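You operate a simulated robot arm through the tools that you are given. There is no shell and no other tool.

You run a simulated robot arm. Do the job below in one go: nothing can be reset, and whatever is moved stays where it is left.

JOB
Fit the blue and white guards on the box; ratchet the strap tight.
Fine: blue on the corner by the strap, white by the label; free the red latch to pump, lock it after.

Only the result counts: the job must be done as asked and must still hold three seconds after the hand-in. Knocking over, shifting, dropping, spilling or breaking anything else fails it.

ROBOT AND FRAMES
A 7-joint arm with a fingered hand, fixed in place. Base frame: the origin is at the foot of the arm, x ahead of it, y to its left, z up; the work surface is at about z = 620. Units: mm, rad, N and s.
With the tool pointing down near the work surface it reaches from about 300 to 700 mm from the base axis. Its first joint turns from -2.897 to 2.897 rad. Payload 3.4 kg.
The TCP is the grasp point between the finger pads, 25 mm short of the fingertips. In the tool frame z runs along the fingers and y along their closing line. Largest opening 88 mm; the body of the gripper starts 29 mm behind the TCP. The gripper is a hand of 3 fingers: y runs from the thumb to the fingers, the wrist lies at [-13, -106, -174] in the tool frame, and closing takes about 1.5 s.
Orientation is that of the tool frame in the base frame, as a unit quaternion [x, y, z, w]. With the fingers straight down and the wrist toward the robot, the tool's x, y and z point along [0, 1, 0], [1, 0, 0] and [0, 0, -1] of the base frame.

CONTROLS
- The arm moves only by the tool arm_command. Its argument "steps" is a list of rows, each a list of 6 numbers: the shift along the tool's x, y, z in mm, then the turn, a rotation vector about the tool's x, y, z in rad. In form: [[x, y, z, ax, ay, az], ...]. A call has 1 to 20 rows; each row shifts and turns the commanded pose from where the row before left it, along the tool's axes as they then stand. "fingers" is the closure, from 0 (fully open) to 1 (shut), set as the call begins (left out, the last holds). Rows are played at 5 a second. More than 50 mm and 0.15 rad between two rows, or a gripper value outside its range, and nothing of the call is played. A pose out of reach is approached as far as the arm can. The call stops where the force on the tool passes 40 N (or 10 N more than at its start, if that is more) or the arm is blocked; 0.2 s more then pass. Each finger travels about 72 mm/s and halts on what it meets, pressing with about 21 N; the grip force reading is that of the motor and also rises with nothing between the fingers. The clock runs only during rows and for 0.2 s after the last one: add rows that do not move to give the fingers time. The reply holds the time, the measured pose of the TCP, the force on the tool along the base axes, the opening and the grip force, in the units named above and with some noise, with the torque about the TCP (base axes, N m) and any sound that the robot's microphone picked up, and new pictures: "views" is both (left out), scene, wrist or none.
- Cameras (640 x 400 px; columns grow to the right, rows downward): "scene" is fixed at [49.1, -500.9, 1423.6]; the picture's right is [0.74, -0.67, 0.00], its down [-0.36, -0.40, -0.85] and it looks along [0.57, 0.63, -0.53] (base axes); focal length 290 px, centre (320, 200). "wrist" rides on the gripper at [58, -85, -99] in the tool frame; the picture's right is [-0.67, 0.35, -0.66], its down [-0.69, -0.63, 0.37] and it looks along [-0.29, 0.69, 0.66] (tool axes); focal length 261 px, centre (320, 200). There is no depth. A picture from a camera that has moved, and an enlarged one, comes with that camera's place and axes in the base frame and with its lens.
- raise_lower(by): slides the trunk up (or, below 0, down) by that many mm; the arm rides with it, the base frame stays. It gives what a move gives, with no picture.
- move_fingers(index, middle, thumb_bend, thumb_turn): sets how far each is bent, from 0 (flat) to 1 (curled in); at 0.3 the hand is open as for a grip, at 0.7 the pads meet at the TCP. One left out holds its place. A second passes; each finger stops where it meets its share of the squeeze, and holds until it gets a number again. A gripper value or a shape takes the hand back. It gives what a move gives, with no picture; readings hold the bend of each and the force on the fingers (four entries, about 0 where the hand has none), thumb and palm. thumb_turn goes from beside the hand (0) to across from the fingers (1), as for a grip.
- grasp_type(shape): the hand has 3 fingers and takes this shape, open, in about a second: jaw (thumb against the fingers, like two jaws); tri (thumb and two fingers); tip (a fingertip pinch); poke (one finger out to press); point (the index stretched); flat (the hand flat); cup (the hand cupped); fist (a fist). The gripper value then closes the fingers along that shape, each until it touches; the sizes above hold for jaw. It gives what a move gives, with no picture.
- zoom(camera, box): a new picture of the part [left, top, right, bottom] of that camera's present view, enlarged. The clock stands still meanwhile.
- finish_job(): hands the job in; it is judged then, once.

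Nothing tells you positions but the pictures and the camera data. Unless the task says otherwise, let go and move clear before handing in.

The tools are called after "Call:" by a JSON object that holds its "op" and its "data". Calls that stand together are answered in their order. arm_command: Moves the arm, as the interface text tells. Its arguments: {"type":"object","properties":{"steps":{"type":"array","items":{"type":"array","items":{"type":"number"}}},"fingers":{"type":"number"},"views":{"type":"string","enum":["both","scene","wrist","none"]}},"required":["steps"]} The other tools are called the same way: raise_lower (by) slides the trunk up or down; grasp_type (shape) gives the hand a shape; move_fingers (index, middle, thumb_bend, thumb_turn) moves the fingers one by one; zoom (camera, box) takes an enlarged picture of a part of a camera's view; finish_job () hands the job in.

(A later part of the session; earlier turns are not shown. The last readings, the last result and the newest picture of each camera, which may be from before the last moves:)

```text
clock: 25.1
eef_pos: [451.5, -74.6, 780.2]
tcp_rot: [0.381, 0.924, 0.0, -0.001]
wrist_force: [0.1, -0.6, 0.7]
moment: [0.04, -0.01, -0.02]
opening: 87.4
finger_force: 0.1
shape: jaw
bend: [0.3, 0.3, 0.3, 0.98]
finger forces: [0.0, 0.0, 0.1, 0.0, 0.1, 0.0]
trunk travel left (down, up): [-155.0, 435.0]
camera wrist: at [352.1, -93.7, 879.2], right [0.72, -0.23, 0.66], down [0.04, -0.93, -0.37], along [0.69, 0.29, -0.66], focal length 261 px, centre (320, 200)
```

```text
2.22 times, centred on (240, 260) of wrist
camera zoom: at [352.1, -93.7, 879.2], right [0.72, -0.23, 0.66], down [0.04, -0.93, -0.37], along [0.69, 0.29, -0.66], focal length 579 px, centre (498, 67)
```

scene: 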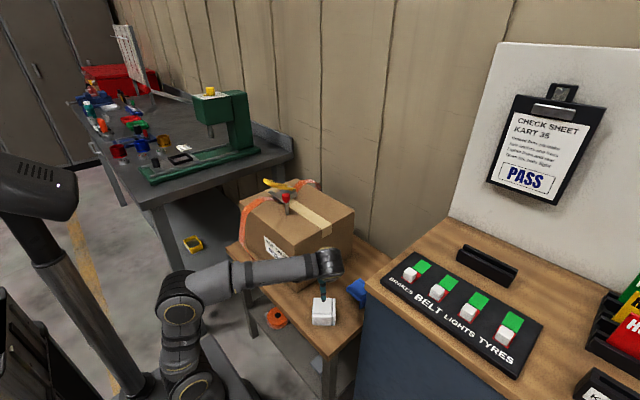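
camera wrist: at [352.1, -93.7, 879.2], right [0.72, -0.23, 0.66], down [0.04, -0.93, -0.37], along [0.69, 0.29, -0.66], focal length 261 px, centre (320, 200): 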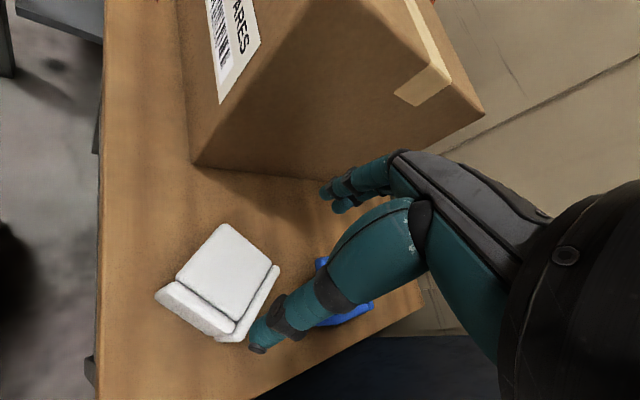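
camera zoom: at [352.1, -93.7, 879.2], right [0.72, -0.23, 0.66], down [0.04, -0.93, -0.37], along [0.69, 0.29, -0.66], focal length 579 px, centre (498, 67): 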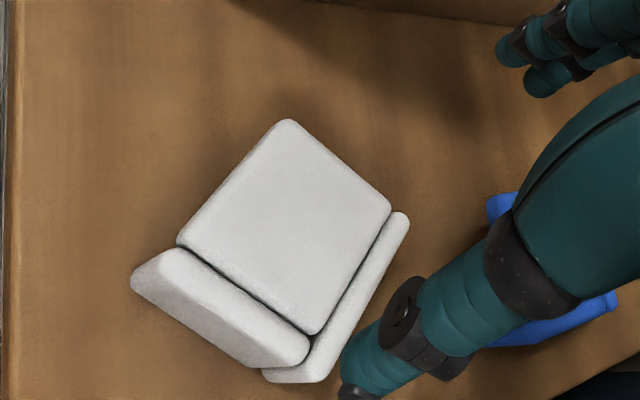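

The guard is well aligned with the hand, offset by about 2.5 mm. I'll centre, descend and close.

Call:
{"op": "arm_command", "data": {"steps": [[-2.5, -2.5, 20, 0, 0, 0], [0, 0, 30, 0, 0, 0], [0, 0, 30, 0, 0, 0], [0, 0, 20, 0, 0, 0], [0, 0, 9, 0, 0, 0], [0, 0, 0, 0, 0, 0]], "views": "none"}}

Call:
{"op": "arm_command", "data": {"steps": [[0, 0, 0, 0, 0, 0], [0, 0, 0, 0, 0, 0], [0, 0, 0, 0, 0, 0], [0, 0, 0, 0, 0, 0], [0, 0, 0, 0, 0, 0], [0, 0, 0, 0, 0, 0], [0, 0, 0, 0, 0, 0], [0, 0, 0, 0, 0, 0]], "fingers": 1}}

Call:
{"op": "zoom", "data": {"camera": "wrist", "box": [180, 130, 380, 360]}}

Call:
{"op": "zoom", "data": {"camera": "scene", "box": [280, 240, 380, 330]}}

```text
clock: 26.5
eef_pos: [451.6, -78.8, 671.0]
tcp_rot: [0.382, 0.924, 0.001, 0.0]
wrist_force: [0.2, 0.0, -1.0]
moment: [0.03, -0.04, -0.02]
opening: 87.6
finger_force: 0.1
shape: jaw
bend: [0.3, 0.3, 0.3, 0.98]
finger forces: [0.3, 0.0, 0.0, 0.0, 0.0, 0.0]
trunk travel left (down, up): [-155.0, 435.0]
```

```text
clock: 28.3
eef_pos: [451.3, -80.6, 671.6]
tcp_rot: [0.382, 0.924, 0.001, 0.0]
wrist_force: [-0.1, 1.1, -0.5]
moment: [-0.01, -0.02, -0.01]
opening: 66.5
finger_force: 20.3
shape: jaw
bend: [0.27, 0.36, 0.52, 0.99]
finger forces: [13.1, 6.8, 0.0, 0.1, 20.0, 0.1]
trunk travel left (down, up): [-155.0, 435.0]
camera wrist: at [352.3, -98.0, 770.2], right [0.72, -0.23, 0.66], down [0.04, -0.93, -0.37], along [0.69, 0.29, -0.66], focal length 261 px, centre (320, 200)
```

scene: 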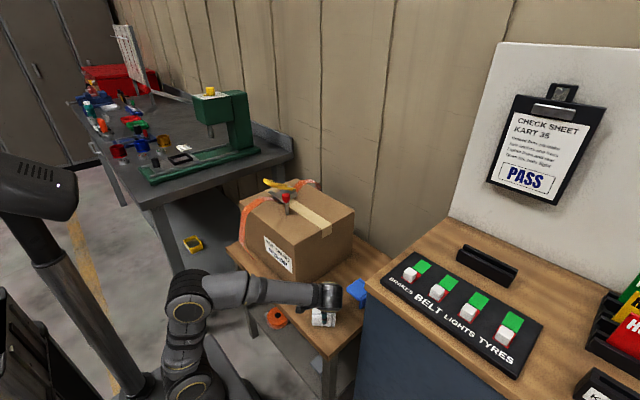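
wrist: 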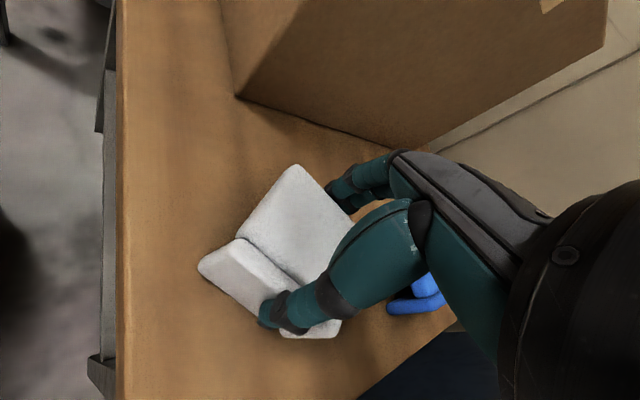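

```text
1.74 times, centred on (280, 245) of wrist
camera zoom: at [352.3, -98.0, 770.2], right [0.72, -0.23, 0.66], down [0.04, -0.93, -0.37], along [0.69, 0.29, -0.66], focal length 453 px, centre (390, 122)
```

zoom: 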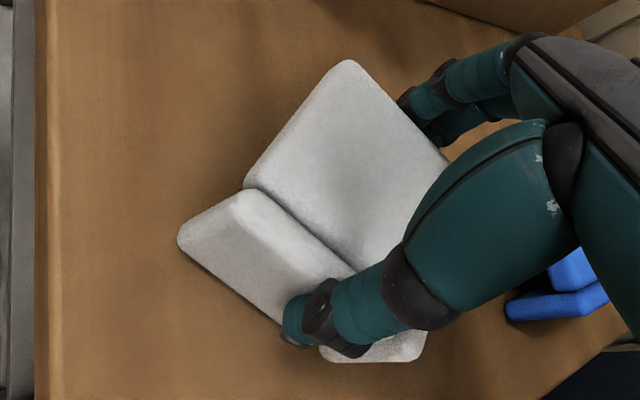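

```text
4.44 times, centred on (330, 285) of scene
camera zoom: at [49.1, -500.9, 1423.6], right [0.74, -0.67, 0.0], down [-0.36, -0.4, -0.85], along [0.57, 0.63, -0.53], focal length 1288 px, centre (276, -178)
```

zoom: 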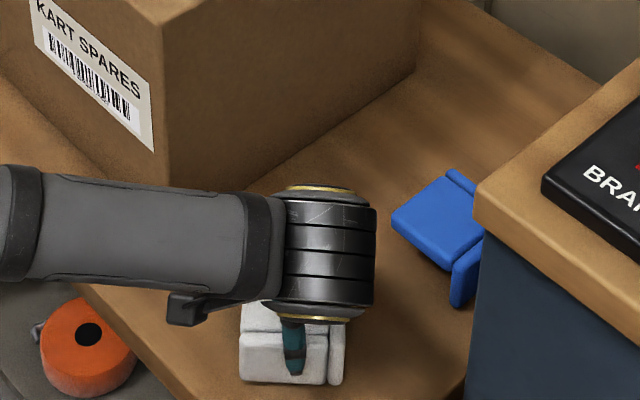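

White is gripped squarely. I'll lift it, turn to 0° yaw, and look before moving it over the box corner.

Call:
{"op": "arm_command", "data": {"steps": [[0, 0, -15, 0, 0, 0], [0, 0, -35, 0, 0, 0], [0, 0, -50, 0, 0, 0], [0, 0, -50, 0, 0, 0], [0, 0, -50, 0, 0, 0], [0, 0, -50, 0, 0, 0], [0, 0, -15, 0, 0, 0.1309], [0, 0, 0, 0, 0, 0.1309], [0, 0, 0, 0, 0, 0.1309], [0, 0, 0, 0, 0, 0.1309], [0, 0, 0, 0, 0, 0.1309], [0, 0, 0, 0, 0, 0.1309], [0, 0, 0, 0, 0, 0]]}}

Call:
{"op": "zoom", "data": {"camera": "wrist", "box": [0, 100, 380, 340]}}

Call:
{"op": "zoom", "data": {"camera": "scene", "box": [270, 200, 370, 290]}}

```text
clock: 31.1
eef_pos: [451.7, -77.8, 936.7]
tcp_rot: [0.707, 0.707, 0.001, 0.001]
wrist_force: [-0.4, -1.1, 0.7]
moment: [0.01, 0.01, -0.01]
opening: 66.3
finger_force: 21.2
shape: jaw
bend: [0.27, 0.36, 0.52, 0.99]
finger forces: [12.9, 6.8, 0.1, 0.1, 19.7, 0.0]
trunk travel left (down, up): [-155.0, 435.0]
camera wrist: at [368.3, -19.5, 1035.6], right [0.35, -0.67, 0.66], down [-0.63, -0.69, -0.37], along [0.69, -0.29, -0.66], focal length 261 px, centre (320, 200)
```

scene: 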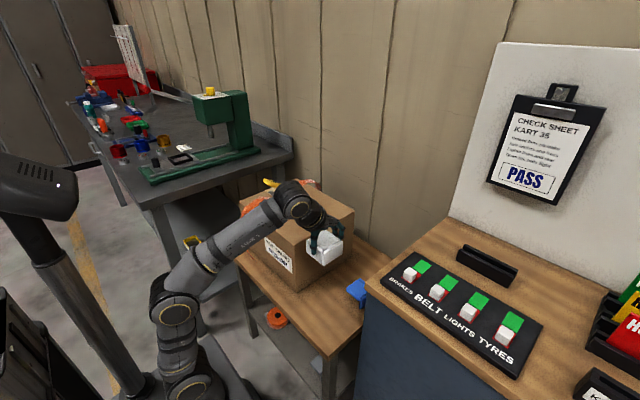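
wrist: 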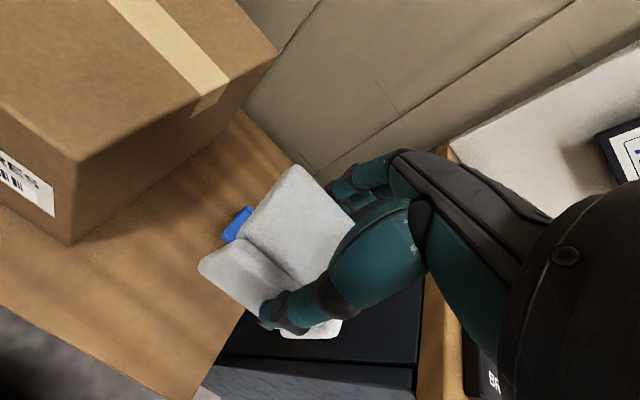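

```text
1.67 times, centred on (190, 220) of wrist
camera zoom: at [368.3, -19.5, 1035.6], right [0.35, -0.67, 0.66], down [-0.63, -0.69, -0.37], along [0.69, -0.29, -0.66], focal length 434 px, centre (537, 167)
```

zoom: 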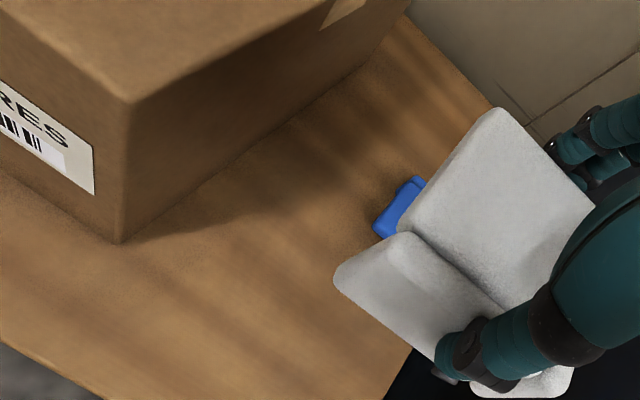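

```text
4.44 times, centred on (320, 245) of scene
camera zoom: at [49.1, -500.9, 1423.6], right [0.74, -0.67, 0.0], down [-0.36, -0.4, -0.85], along [0.57, 0.63, -0.53], focal length 1288 px, centre (320, 0)
```

zoom: 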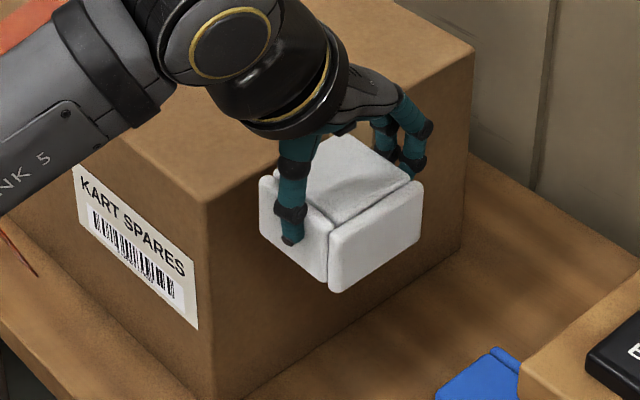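

The box's front top corner measures about (447, 56, 830). I'll bring the guard over the corner, still above it, and check alignment.

Call:
{"op": "arm_command", "data": {"steps": [[39, 4, 0, 0, 0, 0], [39, 4, 0, 0, 0, 0], [39, 4, 0, 0, 0, 0], [37, 4, 0, 0, 0, 0], [0, 0, 18, 0, 0, 0], [0, 0, 12, 0, 0, 0], [0, 0, 0, 0, 0, 0]]}}

Call:
{"op": "zoom", "data": {"camera": "wrist", "box": [140, 120, 380, 370]}}

Call:
{"op": "zoom", "data": {"camera": "scene", "box": [260, 190, 340, 260]}}

```text
clock: 32.7
eef_pos: [466.2, 75.9, 907.0]
tcp_rot: [0.707, 0.707, 0.0, 0.0]
wrist_force: [0.4, -0.1, 0.1]
moment: [-0.02, -0.01, 0.05]
opening: 66.4
finger_force: 20.9
shape: jaw
bend: [0.27, 0.36, 0.52, 0.99]
finger forces: [12.8, 6.7, 0.0, 0.0, 19.6, 0.0]
trunk travel left (down, up): [-155.0, 435.0]
camera wrist: at [383.9, 134.1, 1006.1], right [0.35, -0.67, 0.66], down [-0.63, -0.69, -0.37], along [0.7, -0.28, -0.66], focal length 261 px, centre (320, 200)
```

scene: 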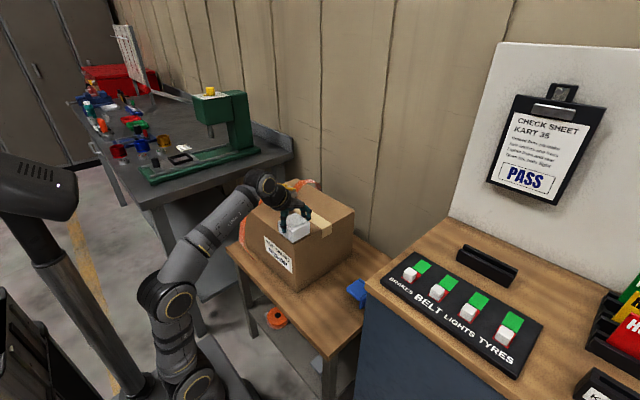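
wrist: 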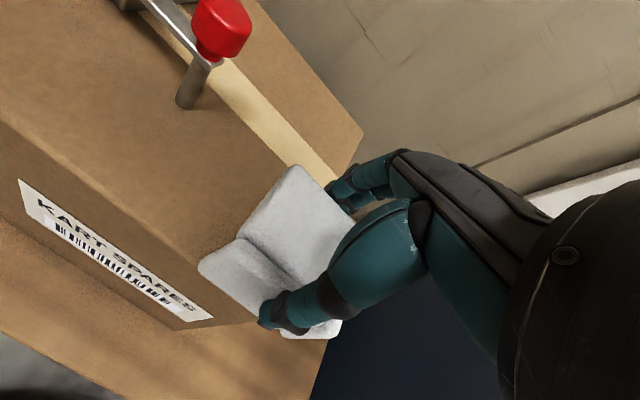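

```text
1.60 times, centred on (260, 245) of wrist
camera zoom: at [383.9, 134.1, 1006.1], right [0.35, -0.67, 0.66], down [-0.63, -0.69, -0.37], along [0.7, -0.28, -0.66], focal length 417 px, centre (416, 128)
```

zoom: 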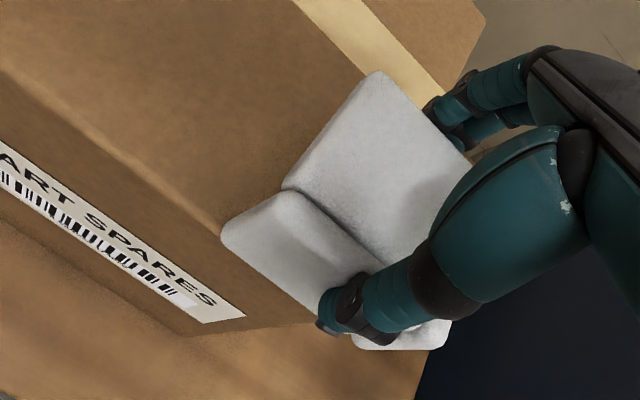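

```text
5.71 times, centred on (300, 225) of scene
camera zoom: at [49.1, -500.9, 1423.6], right [0.74, -0.67, 0.0], down [-0.36, -0.4, -0.85], along [0.57, 0.63, -0.53], focal length 1656 px, centre (434, 57)
```

zoom: 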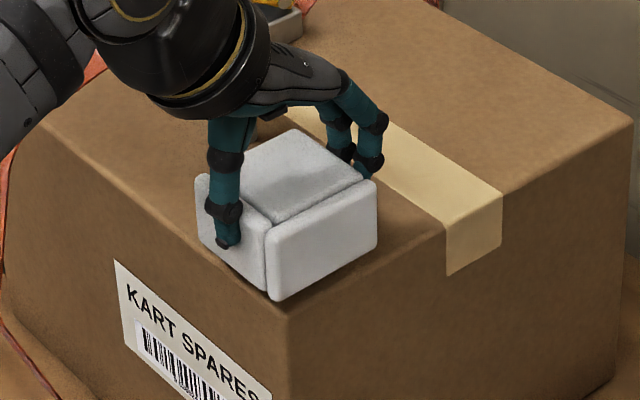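

The guard looks aligned with a few millimetres of clearance outside both faces. I'll lower it slowly and watch the force.

Call:
{"op": "arm_command", "data": {"steps": [[0, 0, 12, 0, 0, 0], [0, 0, 8, 0, 0, 0], [0, 0, 5, 0, 0, 0], [0, 0, 5, 0, 0, 0], [0, 0, 5, 0, 0, 0], [0, 0, 0, 0, 0, 0]]}}

Call:
{"op": "zoom", "data": {"camera": "wrist", "box": [140, 120, 380, 370]}}

Call:
{"op": "zoom", "data": {"camera": "scene", "box": [260, 190, 340, 260]}}

```text
clock: 34.1
eef_pos: [466.7, 75.2, 874.1]
tcp_rot: [0.706, 0.708, 0.002, 0.001]
wrist_force: [1.1, 1.1, 27.7]
moment: [0.06, 0.21, -0.03]
opening: 56.4
finger_force: 21.3
shape: jaw
bend: [0.28, 0.41, 0.57, 1.0]
finger forces: [17.1, 2.0, 0.0, 0.0, 18.2, 0.1]
trunk travel left (down, up): [-155.0, 435.0]
camera wrist: at [382.3, 134.0, 972.2], right [0.35, -0.67, 0.66], down [-0.63, -0.69, -0.37], along [0.7, -0.28, -0.66], focal length 261 px, centre (320, 200)
```

scene: 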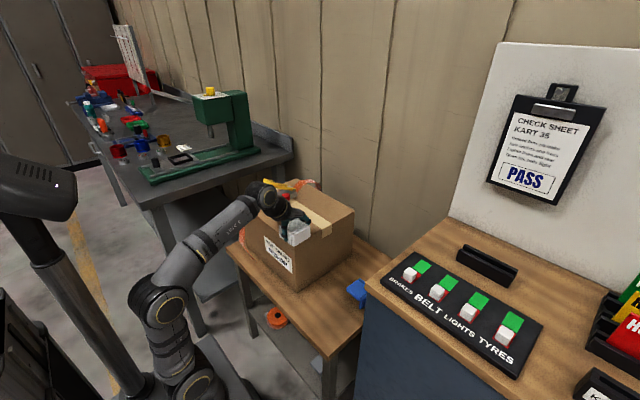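
wrist: 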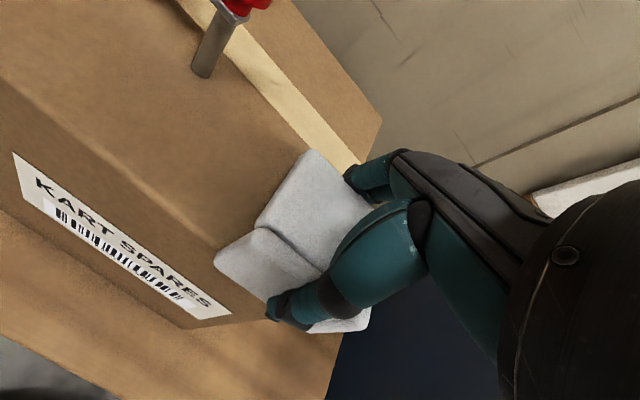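

```text
1.60 times, centred on (260, 245) of wrist
camera zoom: at [382.3, 134.0, 972.2], right [0.35, -0.67, 0.66], down [-0.63, -0.69, -0.37], along [0.7, -0.28, -0.66], focal length 417 px, centre (416, 128)
```

zoom: 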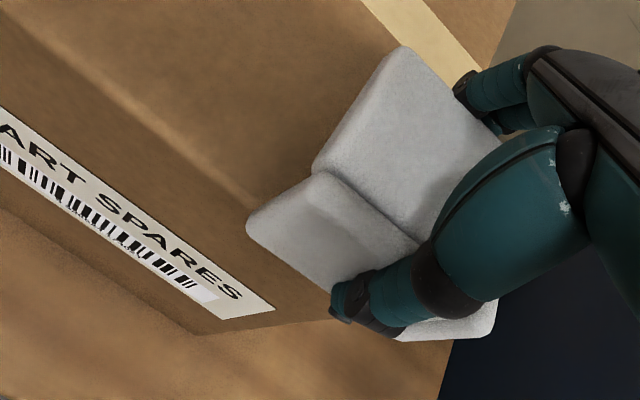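

```text
5.71 times, centred on (300, 225) of scene
camera zoom: at [49.1, -500.9, 1423.6], right [0.74, -0.67, 0.0], down [-0.36, -0.4, -0.85], along [0.57, 0.63, -0.53], focal length 1656 px, centre (434, 57)
```

zoom: 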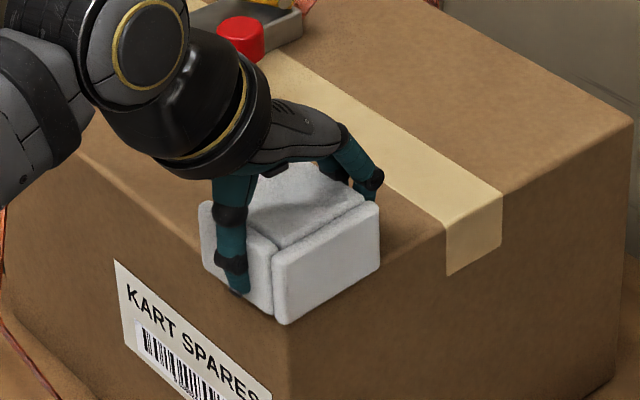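

The -y flange has landed on the box top at about 28 N. I'll lift off and re-measure the guard in the hand.

Call:
{"op": "arm_command", "data": {"steps": [[0, 0, -8, 0, 0, 0], [0, 0, -12, 0, 0, 0], [0, 0, 0, 0, 0, 0], [0, 0, 0, 0, 0, 0]]}}

Call:
{"op": "zoom", "data": {"camera": "wrist", "box": [180, 130, 380, 360]}}

Call:
{"op": "zoom", "data": {"camera": "scene", "box": [260, 190, 340, 260]}}

```text
clock: 35.1
eef_pos: [467.1, 75.9, 891.3]
tcp_rot: [0.707, 0.707, 0.0, 0.0]
wrist_force: [0.6, -0.2, -1.1]
moment: [-0.01, -0.01, 0.01]
opening: 56.1
finger_force: 20.9
shape: jaw
bend: [0.28, 0.41, 0.57, 1.0]
finger forces: [16.6, 3.0, 0.0, 0.0, 19.0, 0.0]
trunk travel left (down, up): [-155.0, 435.0]
camera wrist: at [383.9, 133.8, 990.4], right [0.35, -0.67, 0.66], down [-0.63, -0.69, -0.37], along [0.69, -0.28, -0.66], focal length 261 px, centre (320, 200)
```

scene: 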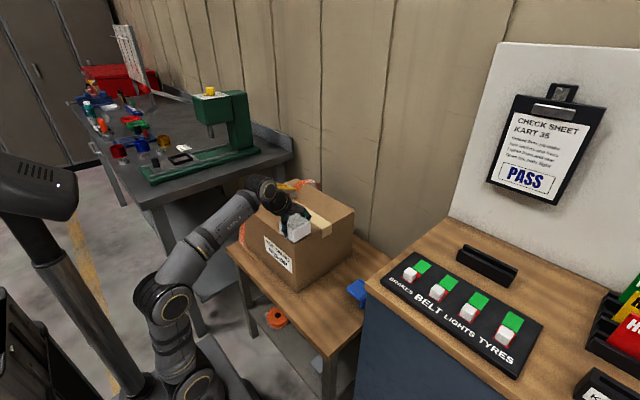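
wrist: 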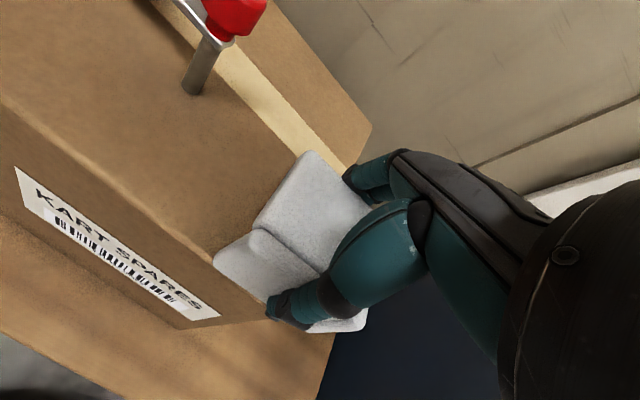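

```text
1.74 times, centred on (280, 245) of wrist
camera zoom: at [383.9, 133.8, 990.4], right [0.35, -0.67, 0.66], down [-0.63, -0.69, -0.37], along [0.69, -0.28, -0.66], focal length 453 px, centre (390, 122)
```

zoom: 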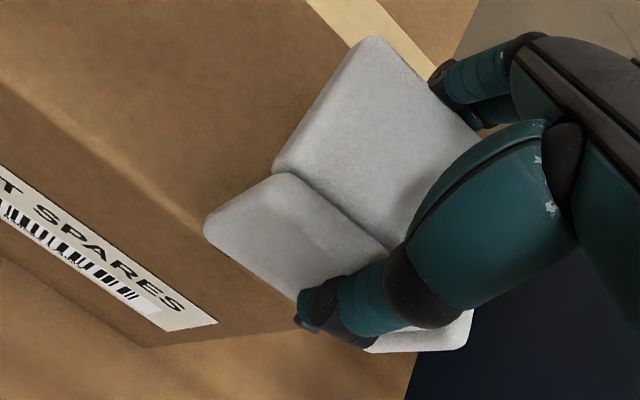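

```text
5.71 times, centred on (300, 225) of scene
camera zoom: at [49.1, -500.9, 1423.6], right [0.74, -0.67, 0.0], down [-0.36, -0.4, -0.85], along [0.57, 0.63, -0.53], focal length 1656 px, centre (434, 57)
```

zoom: 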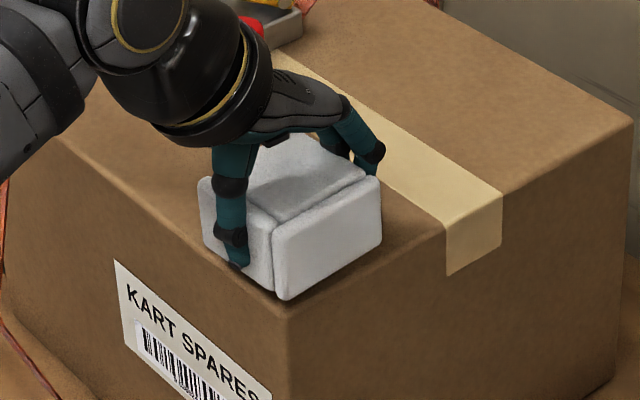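

The guard slid up about 7 mm in the hand, and relative to the box edges it needs about 12 mm more in -y and 5 mm in -x. I'll shift and lower it again gently.

Call:
{"op": "arm_command", "data": {"steps": [[-6, -2.5, 0, 0, 0, 0], [-6, -2.5, 0, 0, 0, 0], [0, 0, 6, 0, 0, 0], [0, 0, 5, 0, 0, 0], [0, 0, 4, 0, 0, 0], [0, 0, 3, 0, 0, 0], [0, 0, 0, 0, 0, 0]]}}

Call:
{"op": "zoom", "data": {"camera": "wrist", "box": [180, 130, 380, 360]}}

Call:
{"op": "zoom", "data": {"camera": "scene", "box": [260, 190, 340, 260]}}

```text
clock: 36.7
eef_pos: [461.7, 63.8, 874.4]
tcp_rot: [0.707, 0.707, 0.002, 0.002]
wrist_force: [3.6, -0.5, 13.9]
moment: [0.04, 0.19, 0.0]
opening: 56.4
finger_force: 20.9
shape: jaw
bend: [0.28, 0.41, 0.57, 1.0]
finger forces: [18.7, 3.2, 0.1, 0.1, 17.7, 0.1]
trunk travel left (down, up): [-155.0, 435.0]
camera wrist: at [378.9, 122.4, 973.1], right [0.35, -0.67, 0.66], down [-0.63, -0.69, -0.37], along [0.7, -0.28, -0.66], focal length 261 px, centre (320, 200)
```

scene: 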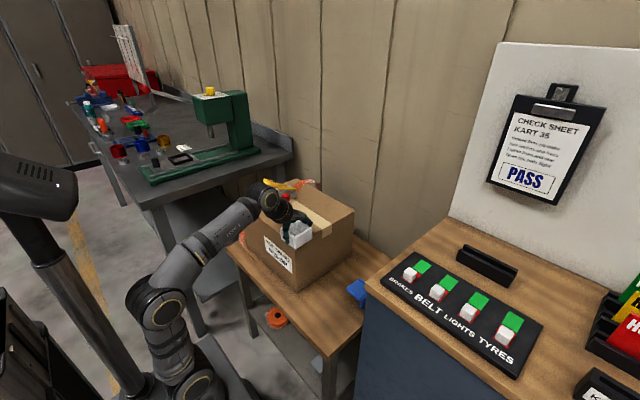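
wrist: 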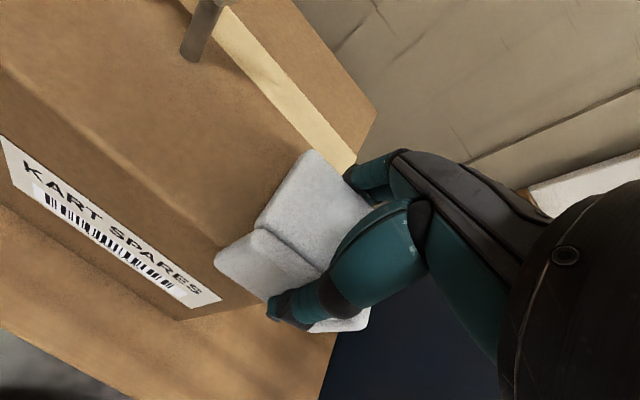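

```text
1.74 times, centred on (280, 245) of wrist
camera zoom: at [378.9, 122.4, 973.1], right [0.35, -0.67, 0.66], down [-0.63, -0.69, -0.37], along [0.7, -0.28, -0.66], focal length 453 px, centre (390, 122)
```

zoom: 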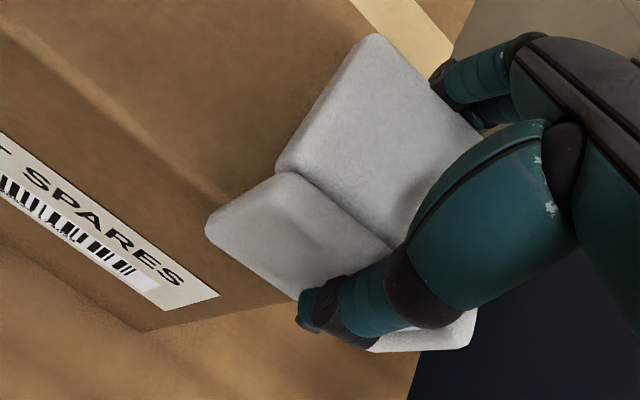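

```text
5.71 times, centred on (300, 225) of scene
camera zoom: at [49.1, -500.9, 1423.6], right [0.74, -0.67, 0.0], down [-0.36, -0.4, -0.85], along [0.57, 0.63, -0.53], focal length 1656 px, centre (434, 57)
```

zoom: 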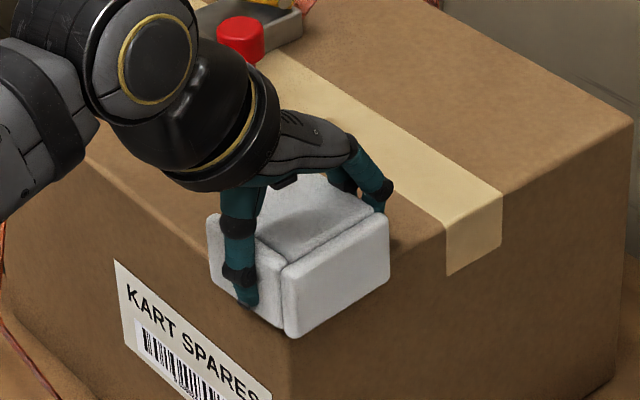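

The -y flange now hangs well outside, but the -x flange is still catching the rim. I'll lift slightly, shift 5 mm in -x and 5 mm back in +y, and lower again.

Call:
{"op": "arm_command", "data": {"steps": [[0, 0, -6, 0, 0, 0], [5, -5, 0, 0, 0, 0], [0, 0, 4, 0, 0, 0], [0, 0, 4, 0, 0, 0], [0, 0, 4, 0, 0, 0], [0, 0, 0, 0, 0, 0]]}}

Call:
{"op": "zoom", "data": {"camera": "scene", "box": [260, 190, 340, 260]}}

```text
clock: 38.1
eef_pos: [457.3, 68.6, 866.6]
tcp_rot: [0.707, 0.707, 0.0, -0.001]
wrist_force: [-0.1, -1.0, -1.0]
moment: [-0.03, -0.03, 0.01]
opening: 56.2
finger_force: 21.0
shape: jaw
bend: [0.28, 0.41, 0.57, 1.0]
finger forces: [16.9, 3.1, 0.0, 0.0, 19.4, 0.0]
trunk travel left (down, up): [-155.0, 435.0]
camera wrist: at [374.3, 128.0, 966.1], right [0.35, -0.67, 0.66], down [-0.63, -0.69, -0.37], along [0.69, -0.28, -0.66], focal length 261 px, centre (320, 200)
```

scene: 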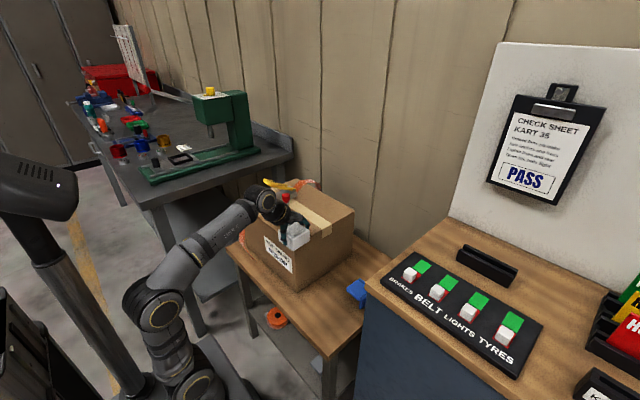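
wrist: 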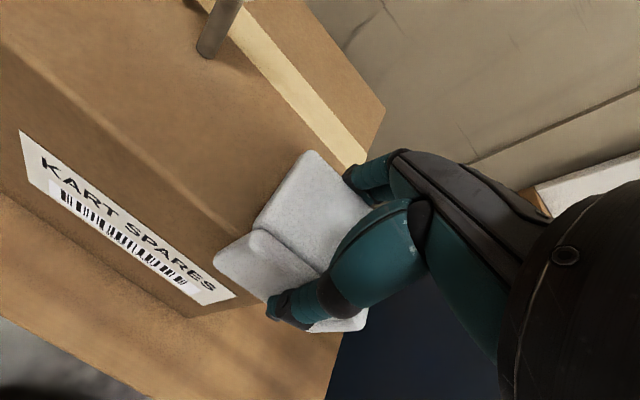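

```text
5.71 times, centred on (300, 225) of scene
camera zoom: at [49.1, -500.9, 1423.6], right [0.74, -0.67, 0.0], down [-0.36, -0.4, -0.85], along [0.57, 0.63, -0.53], focal length 1656 px, centre (434, 57)
```

zoom: 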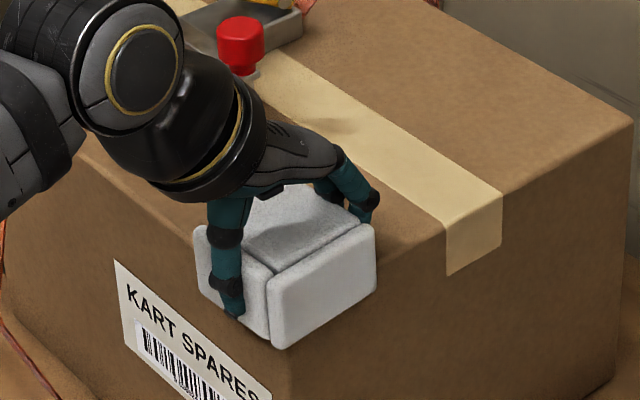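

It's past the rim now with no contact. I'll continue down in small steps until something touches.

Call:
{"op": "arm_command", "data": {"steps": [[0, 0, 3, 0, 0, 0], [0, 0, 3, 0, 0, 0], [0, 0, 2, 0, 0, 0], [0, 0, 0, 0, 0, 0]], "views": "scene"}}

Call:
{"op": "zoom", "data": {"camera": "scene", "box": [260, 190, 340, 260]}}

```text
clock: 39.1
eef_pos: [457.7, 68.5, 864.2]
tcp_rot: [0.707, 0.707, 0.008, 0.006]
wrist_force: [-1.2, 0.8, 14.4]
moment: [0.02, -0.48, 0.03]
opening: 56.6
finger_force: 21.5
shape: jaw
bend: [0.27, 0.4, 0.57, 1.0]
finger forces: [27.0, 9.1, 0.0, 0.0, 21.1, 0.0]
trunk travel left (down, up): [-155.0, 435.0]
stopped in row 4: the force on the tool passed its limit at 41 N (the readings are from after the stop); the commanded pose is now the measured one
```

scene: 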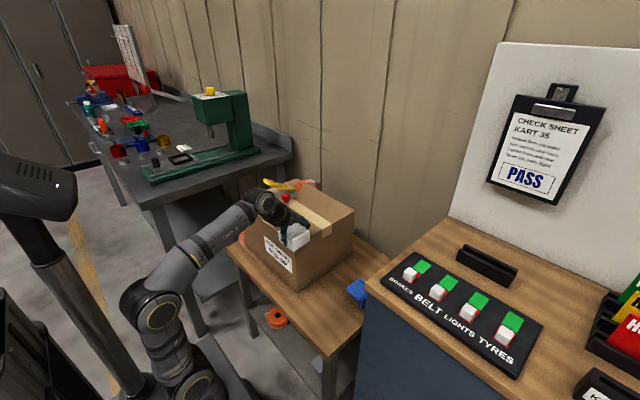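

```text
5.71 times, centred on (300, 225) of scene
camera zoom: at [49.1, -500.9, 1423.6], right [0.74, -0.67, 0.0], down [-0.36, -0.4, -0.85], along [0.57, 0.63, -0.53], focal length 1656 px, centre (434, 57)
```

zoom: 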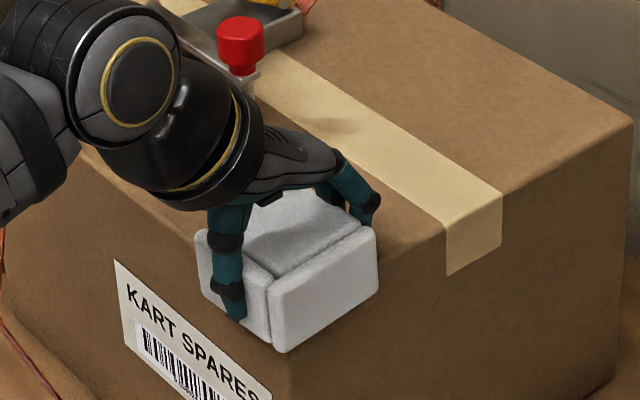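

The two fingertips have touched the box top, and the flanges sit about 10 mm below the rim with 2–3 mm of clearance. I'll ease up 2 mm and release so the guard drops into place.

Call:
{"op": "arm_command", "data": {"steps": [[0, 0, -2, 0, 0, 0], [0, 0, 0, 0, 0, 0]], "views": "none"}}

Call:
{"op": "arm_command", "data": {"steps": [[0, 0, 0, 0, 0, 0], [0, 0, 0, 0, 0, 0], [0, 0, 0, 0, 0, 0], [0, 0, 0, 0, 0, 0], [0, 0, 0, 0, 0, 0]], "fingers": 0}}

Call:
{"op": "zoom", "data": {"camera": "scene", "box": [260, 190, 340, 260]}}

Call:
{"op": "zoom", "data": {"camera": "wrist", "box": [180, 130, 380, 360]}}

```text
clock: 39.7
eef_pos: [456.9, 70.4, 865.3]
tcp_rot: [0.706, 0.708, 0.005, 0.003]
wrist_force: [-1.1, 0.8, 11.4]
moment: [0.05, -0.34, 0.0]
opening: 56.2
finger_force: 21.7
shape: jaw
bend: [0.27, 0.4, 0.57, 1.0]
finger forces: [25.2, 8.0, 0.0, 0.1, 21.2, 0.0]
trunk travel left (down, up): [-155.0, 435.0]
```

```text
clock: 40.9
eef_pos: [458.2, 70.0, 864.0]
tcp_rot: [0.706, 0.708, 0.005, 0.005]
wrist_force: [-4.8, -1.2, 13.1]
moment: [-0.09, -0.47, -0.04]
opening: 83.8
finger_force: 0.2
shape: jaw
bend: [0.3, 0.32, 0.3, 0.98]
finger forces: [0.5, 13.4, 0.0, 0.0, 0.6, 0.1]
trunk travel left (down, up): [-155.0, 435.0]
camera wrist: at [372.9, 127.4, 963.1], right [0.34, -0.67, 0.66], down [-0.62, -0.69, -0.38], along [0.7, -0.28, -0.65], focal length 261 px, centre (320, 200)
```

scene: 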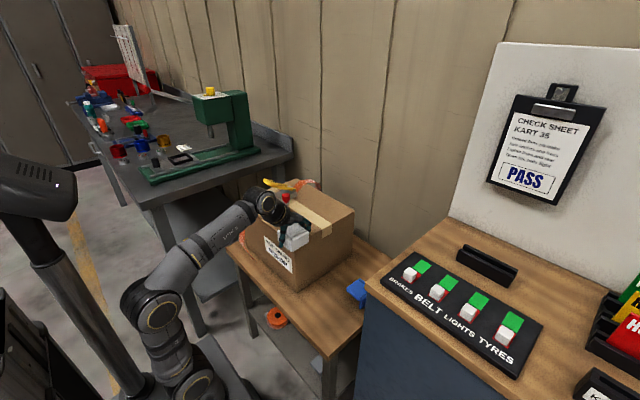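
wrist: 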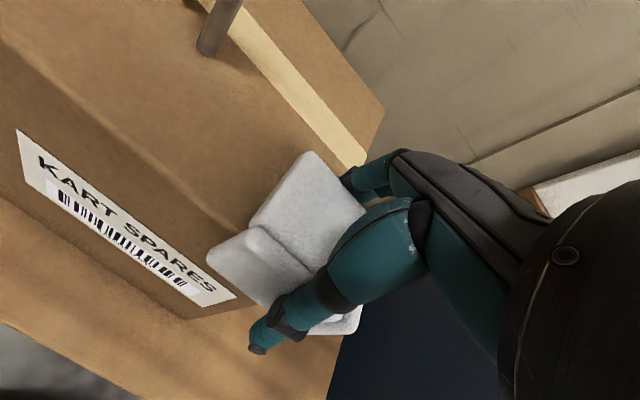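

```text
5.71 times, centred on (300, 225) of scene
camera zoom: at [49.1, -500.9, 1423.6], right [0.74, -0.67, 0.0], down [-0.36, -0.4, -0.85], along [0.57, 0.63, -0.53], focal length 1656 px, centre (434, 57)
```

zoom: 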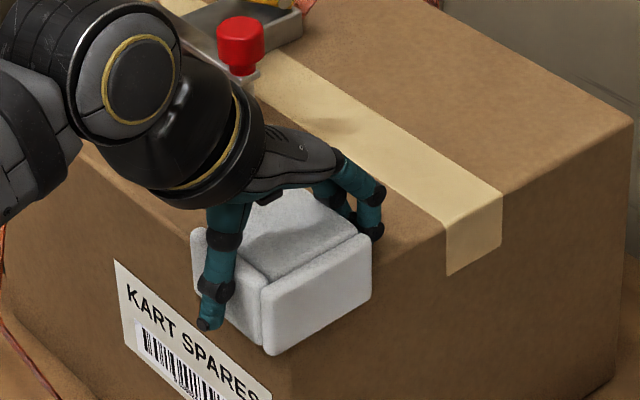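

```text
1.74 times, centred on (280, 245) of wrist
camera zoom: at [372.9, 127.4, 963.1], right [0.34, -0.67, 0.66], down [-0.62, -0.69, -0.38], along [0.7, -0.28, -0.65], focal length 453 px, centre (390, 122)
```

zoom: 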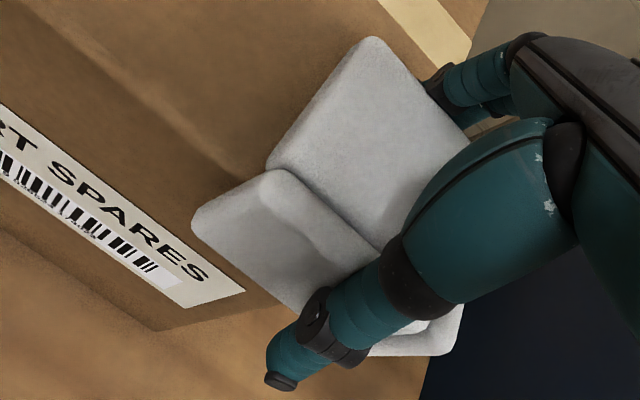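

The fingers are open, but the middle fingertip is still pressing and may be under the plate edge. I'll ease up a bit and open the hand wider.

Call:
{"op": "arm_command", "data": {"steps": [[0, 0, -4, 0, 0, 0], [0, 0, 0, 0, 0, 0]], "views": "none"}}

Call:
{"op": "move_fingers", "data": {"index": 0.12, "middle": 0.12, "thumb_bend": 0.15}}

Call:
{"op": "zoom", "data": {"camera": "scene", "box": [260, 190, 340, 260]}}

Call:
{"op": "zoom", "data": {"camera": "wrist", "box": [180, 130, 380, 360]}}

```text
clock: 41.5
eef_pos: [458.4, 68.9, 866.4]
tcp_rot: [0.706, 0.708, 0.005, 0.003]
wrist_force: [0.7, -0.7, -0.6]
moment: [0.01, -0.04, 0.0]
opening: 87.9
finger_force: 0.0
shape: jaw
bend: [0.3, 0.3, 0.3, 0.98]
finger forces: [0.4, 0.0, 0.0, 0.1, 0.6, 0.1]
trunk travel left (down, up): [-155.0, 435.0]
```

```text
clock: 42.5
eef_pos: [459.2, 68.8, 867.3]
tcp_rot: [0.707, 0.707, 0.005, 0.004]
wrist_force: [-0.4, -0.4, 1.2]
moment: [-0.03, 0.03, 0.03]
opening: 115.3
finger_force: 0.2
shape: fingers
bend: [0.12, 0.12, 0.15, 0.98]
finger forces: [0.0, 0.1, 0.0, 0.0, 0.1, 0.0]
trunk travel left (down, up): [-155.0, 435.0]
```

```text
5.71 times, centred on (300, 225) of scene
camera zoom: at [49.1, -500.9, 1423.6], right [0.74, -0.67, 0.0], down [-0.36, -0.4, -0.85], along [0.57, 0.63, -0.53], focal length 1656 px, centre (434, 57)
```

zoom: 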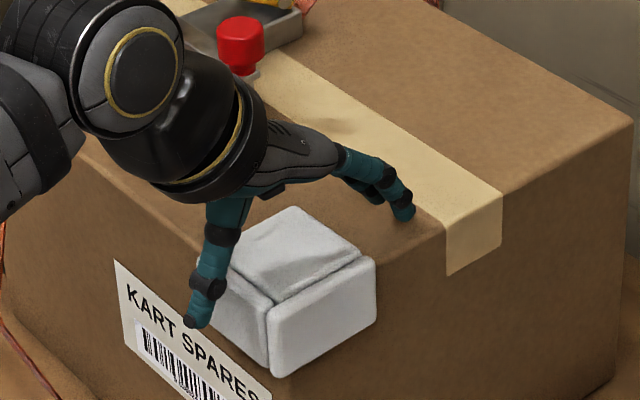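

```text
1.74 times, centred on (280, 245) of wrist
camera zoom: at [374.4, 127.3, 965.9], right [0.34, -0.67, 0.66], down [-0.62, -0.69, -0.37], along [0.7, -0.28, -0.65], focal length 453 px, centre (390, 122)
```

zoom: 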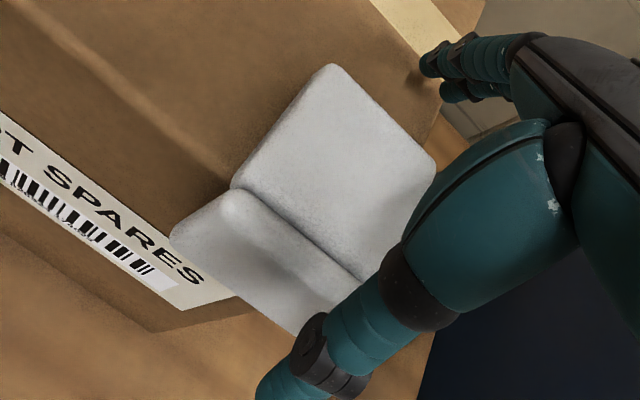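

The guard dropped onto the corner and looks level. I'll lift the hand straight up to inspect it.

Call:
{"op": "arm_command", "data": {"steps": [[0, 0, -10, 0, 0, 0], [0, 0, -30, 0, 0, 0], [0, 0, -40, 0, 0, 0], [-15, -10, -40, 0, 0, 0], [0, 0, 0, 0, 0, 0]]}}

Call:
{"op": "zoom", "data": {"camera": "scene", "box": [260, 190, 340, 260]}}

Call:
{"op": "zoom", "data": {"camera": "wrist", "box": [100, 130, 300, 360]}}

```text
clock: 43.7
eef_pos: [448.8, 53.7, 986.6]
tcp_rot: [0.707, 0.707, 0.004, 0.002]
wrist_force: [0.2, 0.7, 1.3]
moment: [0.01, -0.02, 0.0]
opening: 115.4
finger_force: 0.2
shape: fingers
bend: [0.12, 0.12, 0.15, 0.98]
finger forces: [0.1, 0.0, 0.0, 0.0, 0.0, 0.1]
trunk travel left (down, up): [-155.0, 435.0]
camera wrist: at [363.8, 112.2, 1085.6], right [0.34, -0.67, 0.66], down [-0.62, -0.69, -0.37], along [0.7, -0.28, -0.65], focal length 261 px, centre (320, 200)
```

scene: 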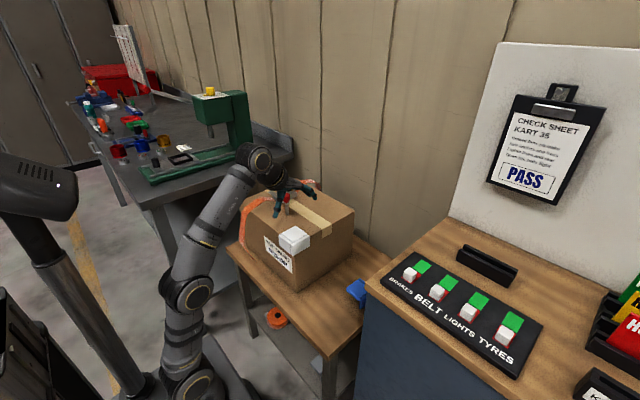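
wrist: 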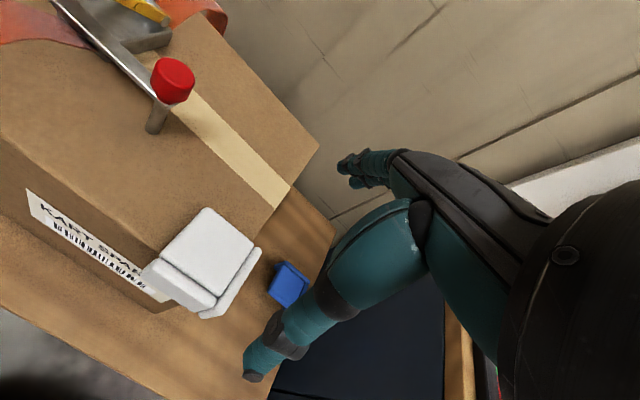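

```text
5.71 times, centred on (300, 225) of scene
camera zoom: at [49.1, -500.9, 1423.6], right [0.74, -0.67, 0.0], down [-0.36, -0.4, -0.85], along [0.57, 0.63, -0.53], focal length 1656 px, centre (434, 57)
```

zoom: 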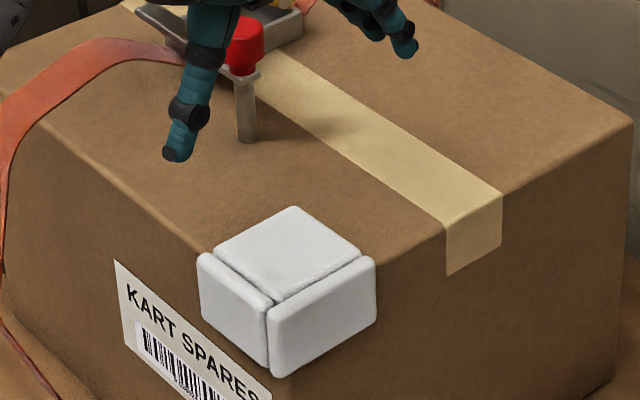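

```text
1.74 times, centred on (200, 245) of wrist
camera zoom: at [363.8, 112.2, 1085.6], right [0.34, -0.67, 0.66], down [-0.62, -0.69, -0.37], along [0.7, -0.28, -0.65], focal length 453 px, centre (529, 122)
```

zoom: 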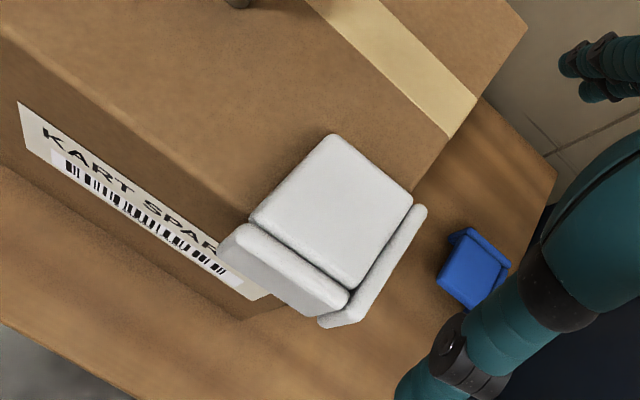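

White is seated squarely on the corner by the label, and that puts the box corner at about (443, 52). Next I'll go above the blue guard at about (591, -106).

Call:
{"op": "arm_command", "data": {"steps": [[-40, 35.5, 0, 0, 0, 0], [-40, 35.5, 0, 0, 0, 0], [-40, 35.5, 0, 0, 0, 0], [-40, 35.5, 0, 0, 0, 0], [0, 0, 50, 0, 0, 0], [0, 0, 50, 0, 0, 0], [0, 0, 50, 0, 0, 0], [0, 0, 50, 0, 0, 0], [0, 0, 0, 0, 0, 0]], "fingers": 0}}

Call:
{"op": "zoom", "data": {"camera": "wrist", "box": [120, 180, 320, 360]}}

Call:
{"op": "zoom", "data": {"camera": "scene", "box": [300, 230, 400, 320]}}

```text
refused: row 1 steps farther than a row can; nothing moved
```

```text
2.22 times, centred on (220, 270) of wrist
camera zoom: at [363.8, 112.2, 1085.6], right [0.34, -0.67, 0.66], down [-0.62, -0.69, -0.37], along [0.7, -0.28, -0.65], focal length 579 px, centre (542, 44)
```

zoom: 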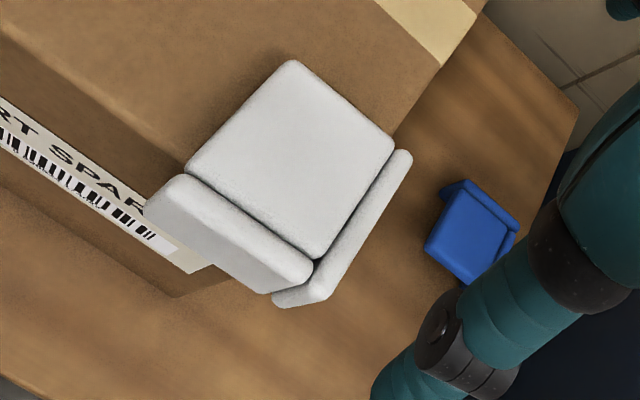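

```text
4.44 times, centred on (350, 275) of scene
camera zoom: at [49.1, -500.9, 1423.6], right [0.74, -0.67, 0.0], down [-0.36, -0.4, -0.85], along [0.57, 0.63, -0.53], focal length 1288 px, centre (187, -133)
```

zoom: 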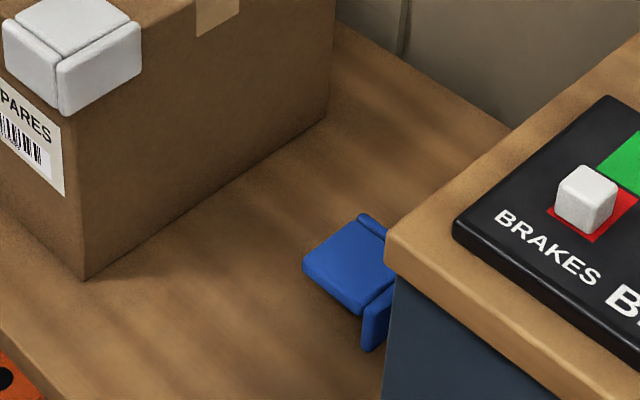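

The step was slightly too long, so I'll use shorter rows.

Call:
{"op": "arm_command", "data": {"steps": [[-32, 28.4, 0, 0, 0, 0], [-32, 28.4, 0, 0, 0, 0], [-32, 28.4, 0, 0, 0, 0], [-32, 28.4, 0, 0, 0, 0], [-32, 28.4, 0, 0, 0, 0], [0, 0, 50, 0, 0, 0], [0, 0, 50, 0, 0, 0], [0, 0, 50, 0, 0, 0], [0, 0, 50, 0, 0, 0], [0, 0, 0, 0, 0, 0]], "fingers": 0}}

Call:
{"op": "zoom", "data": {"camera": "wrist", "box": [120, 180, 320, 360]}}

Call:
{"op": "zoom", "data": {"camera": "scene", "box": [300, 230, 400, 320]}}

```text
clock: 45.9
eef_pos: [525.3, -60.4, 753.0]
tcp_rot: [0.707, 0.707, 0.005, 0.004]
wrist_force: [0.7, 0.3, -0.4]
moment: [0.0, -0.02, -0.02]
opening: 87.7
finger_force: 0.1
shape: jaw
bend: [0.3, 0.3, 0.3, 0.98]
finger forces: [0.0, 0.0, 0.0, 0.0, 0.1, 0.1]
out of reach, approached as far as the arm can: row 2, 3, 4, 5
trunk travel left (down, up): [-155.0, 435.0]
camera wrist: at [441.2, -2.0, 851.1], right [0.34, -0.67, 0.66], down [-0.62, -0.69, -0.37], along [0.7, -0.28, -0.65], focal length 261 px, centre (320, 200)
```

scene: 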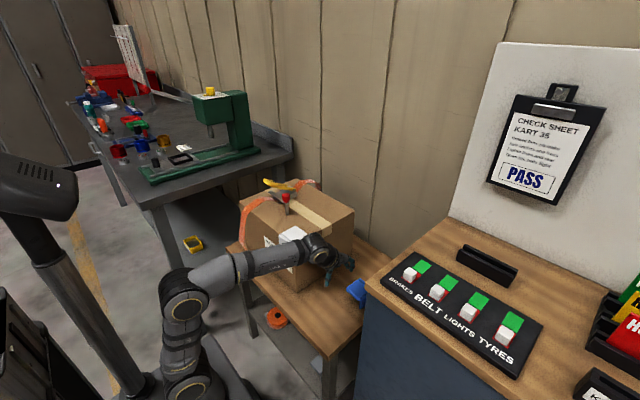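
wrist: 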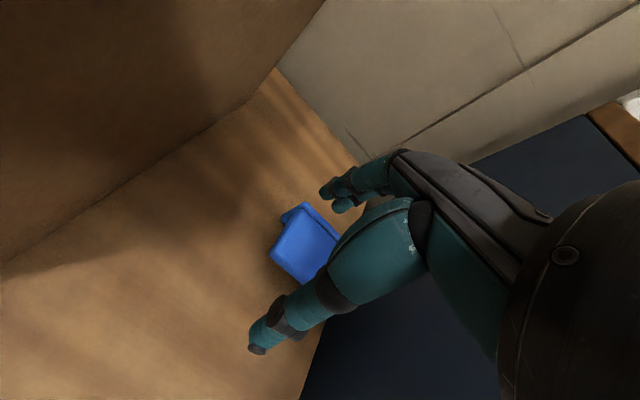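

```text
2.22 times, centred on (220, 270) of wrist
camera zoom: at [441.2, -2.0, 851.1], right [0.34, -0.67, 0.66], down [-0.62, -0.69, -0.37], along [0.7, -0.28, -0.65], focal length 579 px, centre (542, 44)
```

zoom: 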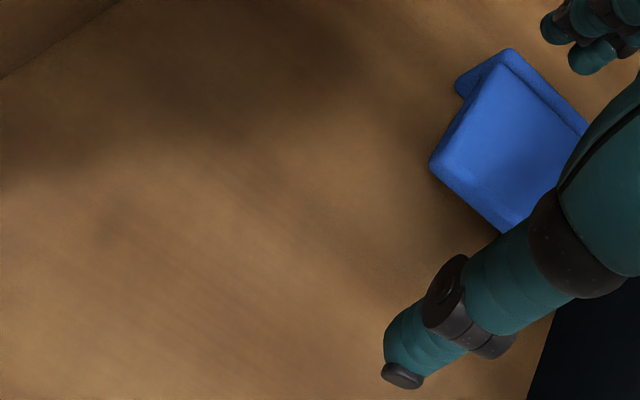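

```text
4.44 times, centred on (350, 275) of scene
camera zoom: at [49.1, -500.9, 1423.6], right [0.74, -0.67, 0.0], down [-0.36, -0.4, -0.85], along [0.57, 0.63, -0.53], focal length 1288 px, centre (187, -133)
```

zoom: 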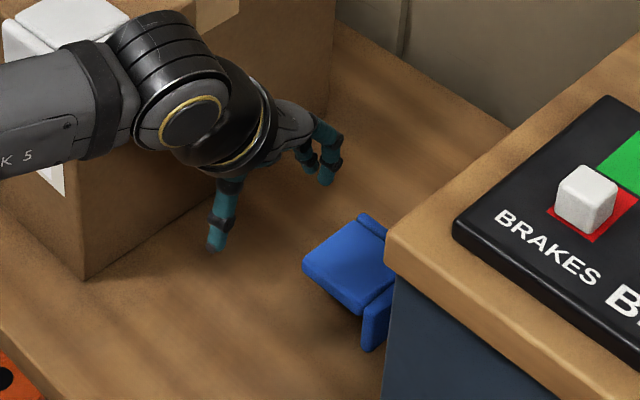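

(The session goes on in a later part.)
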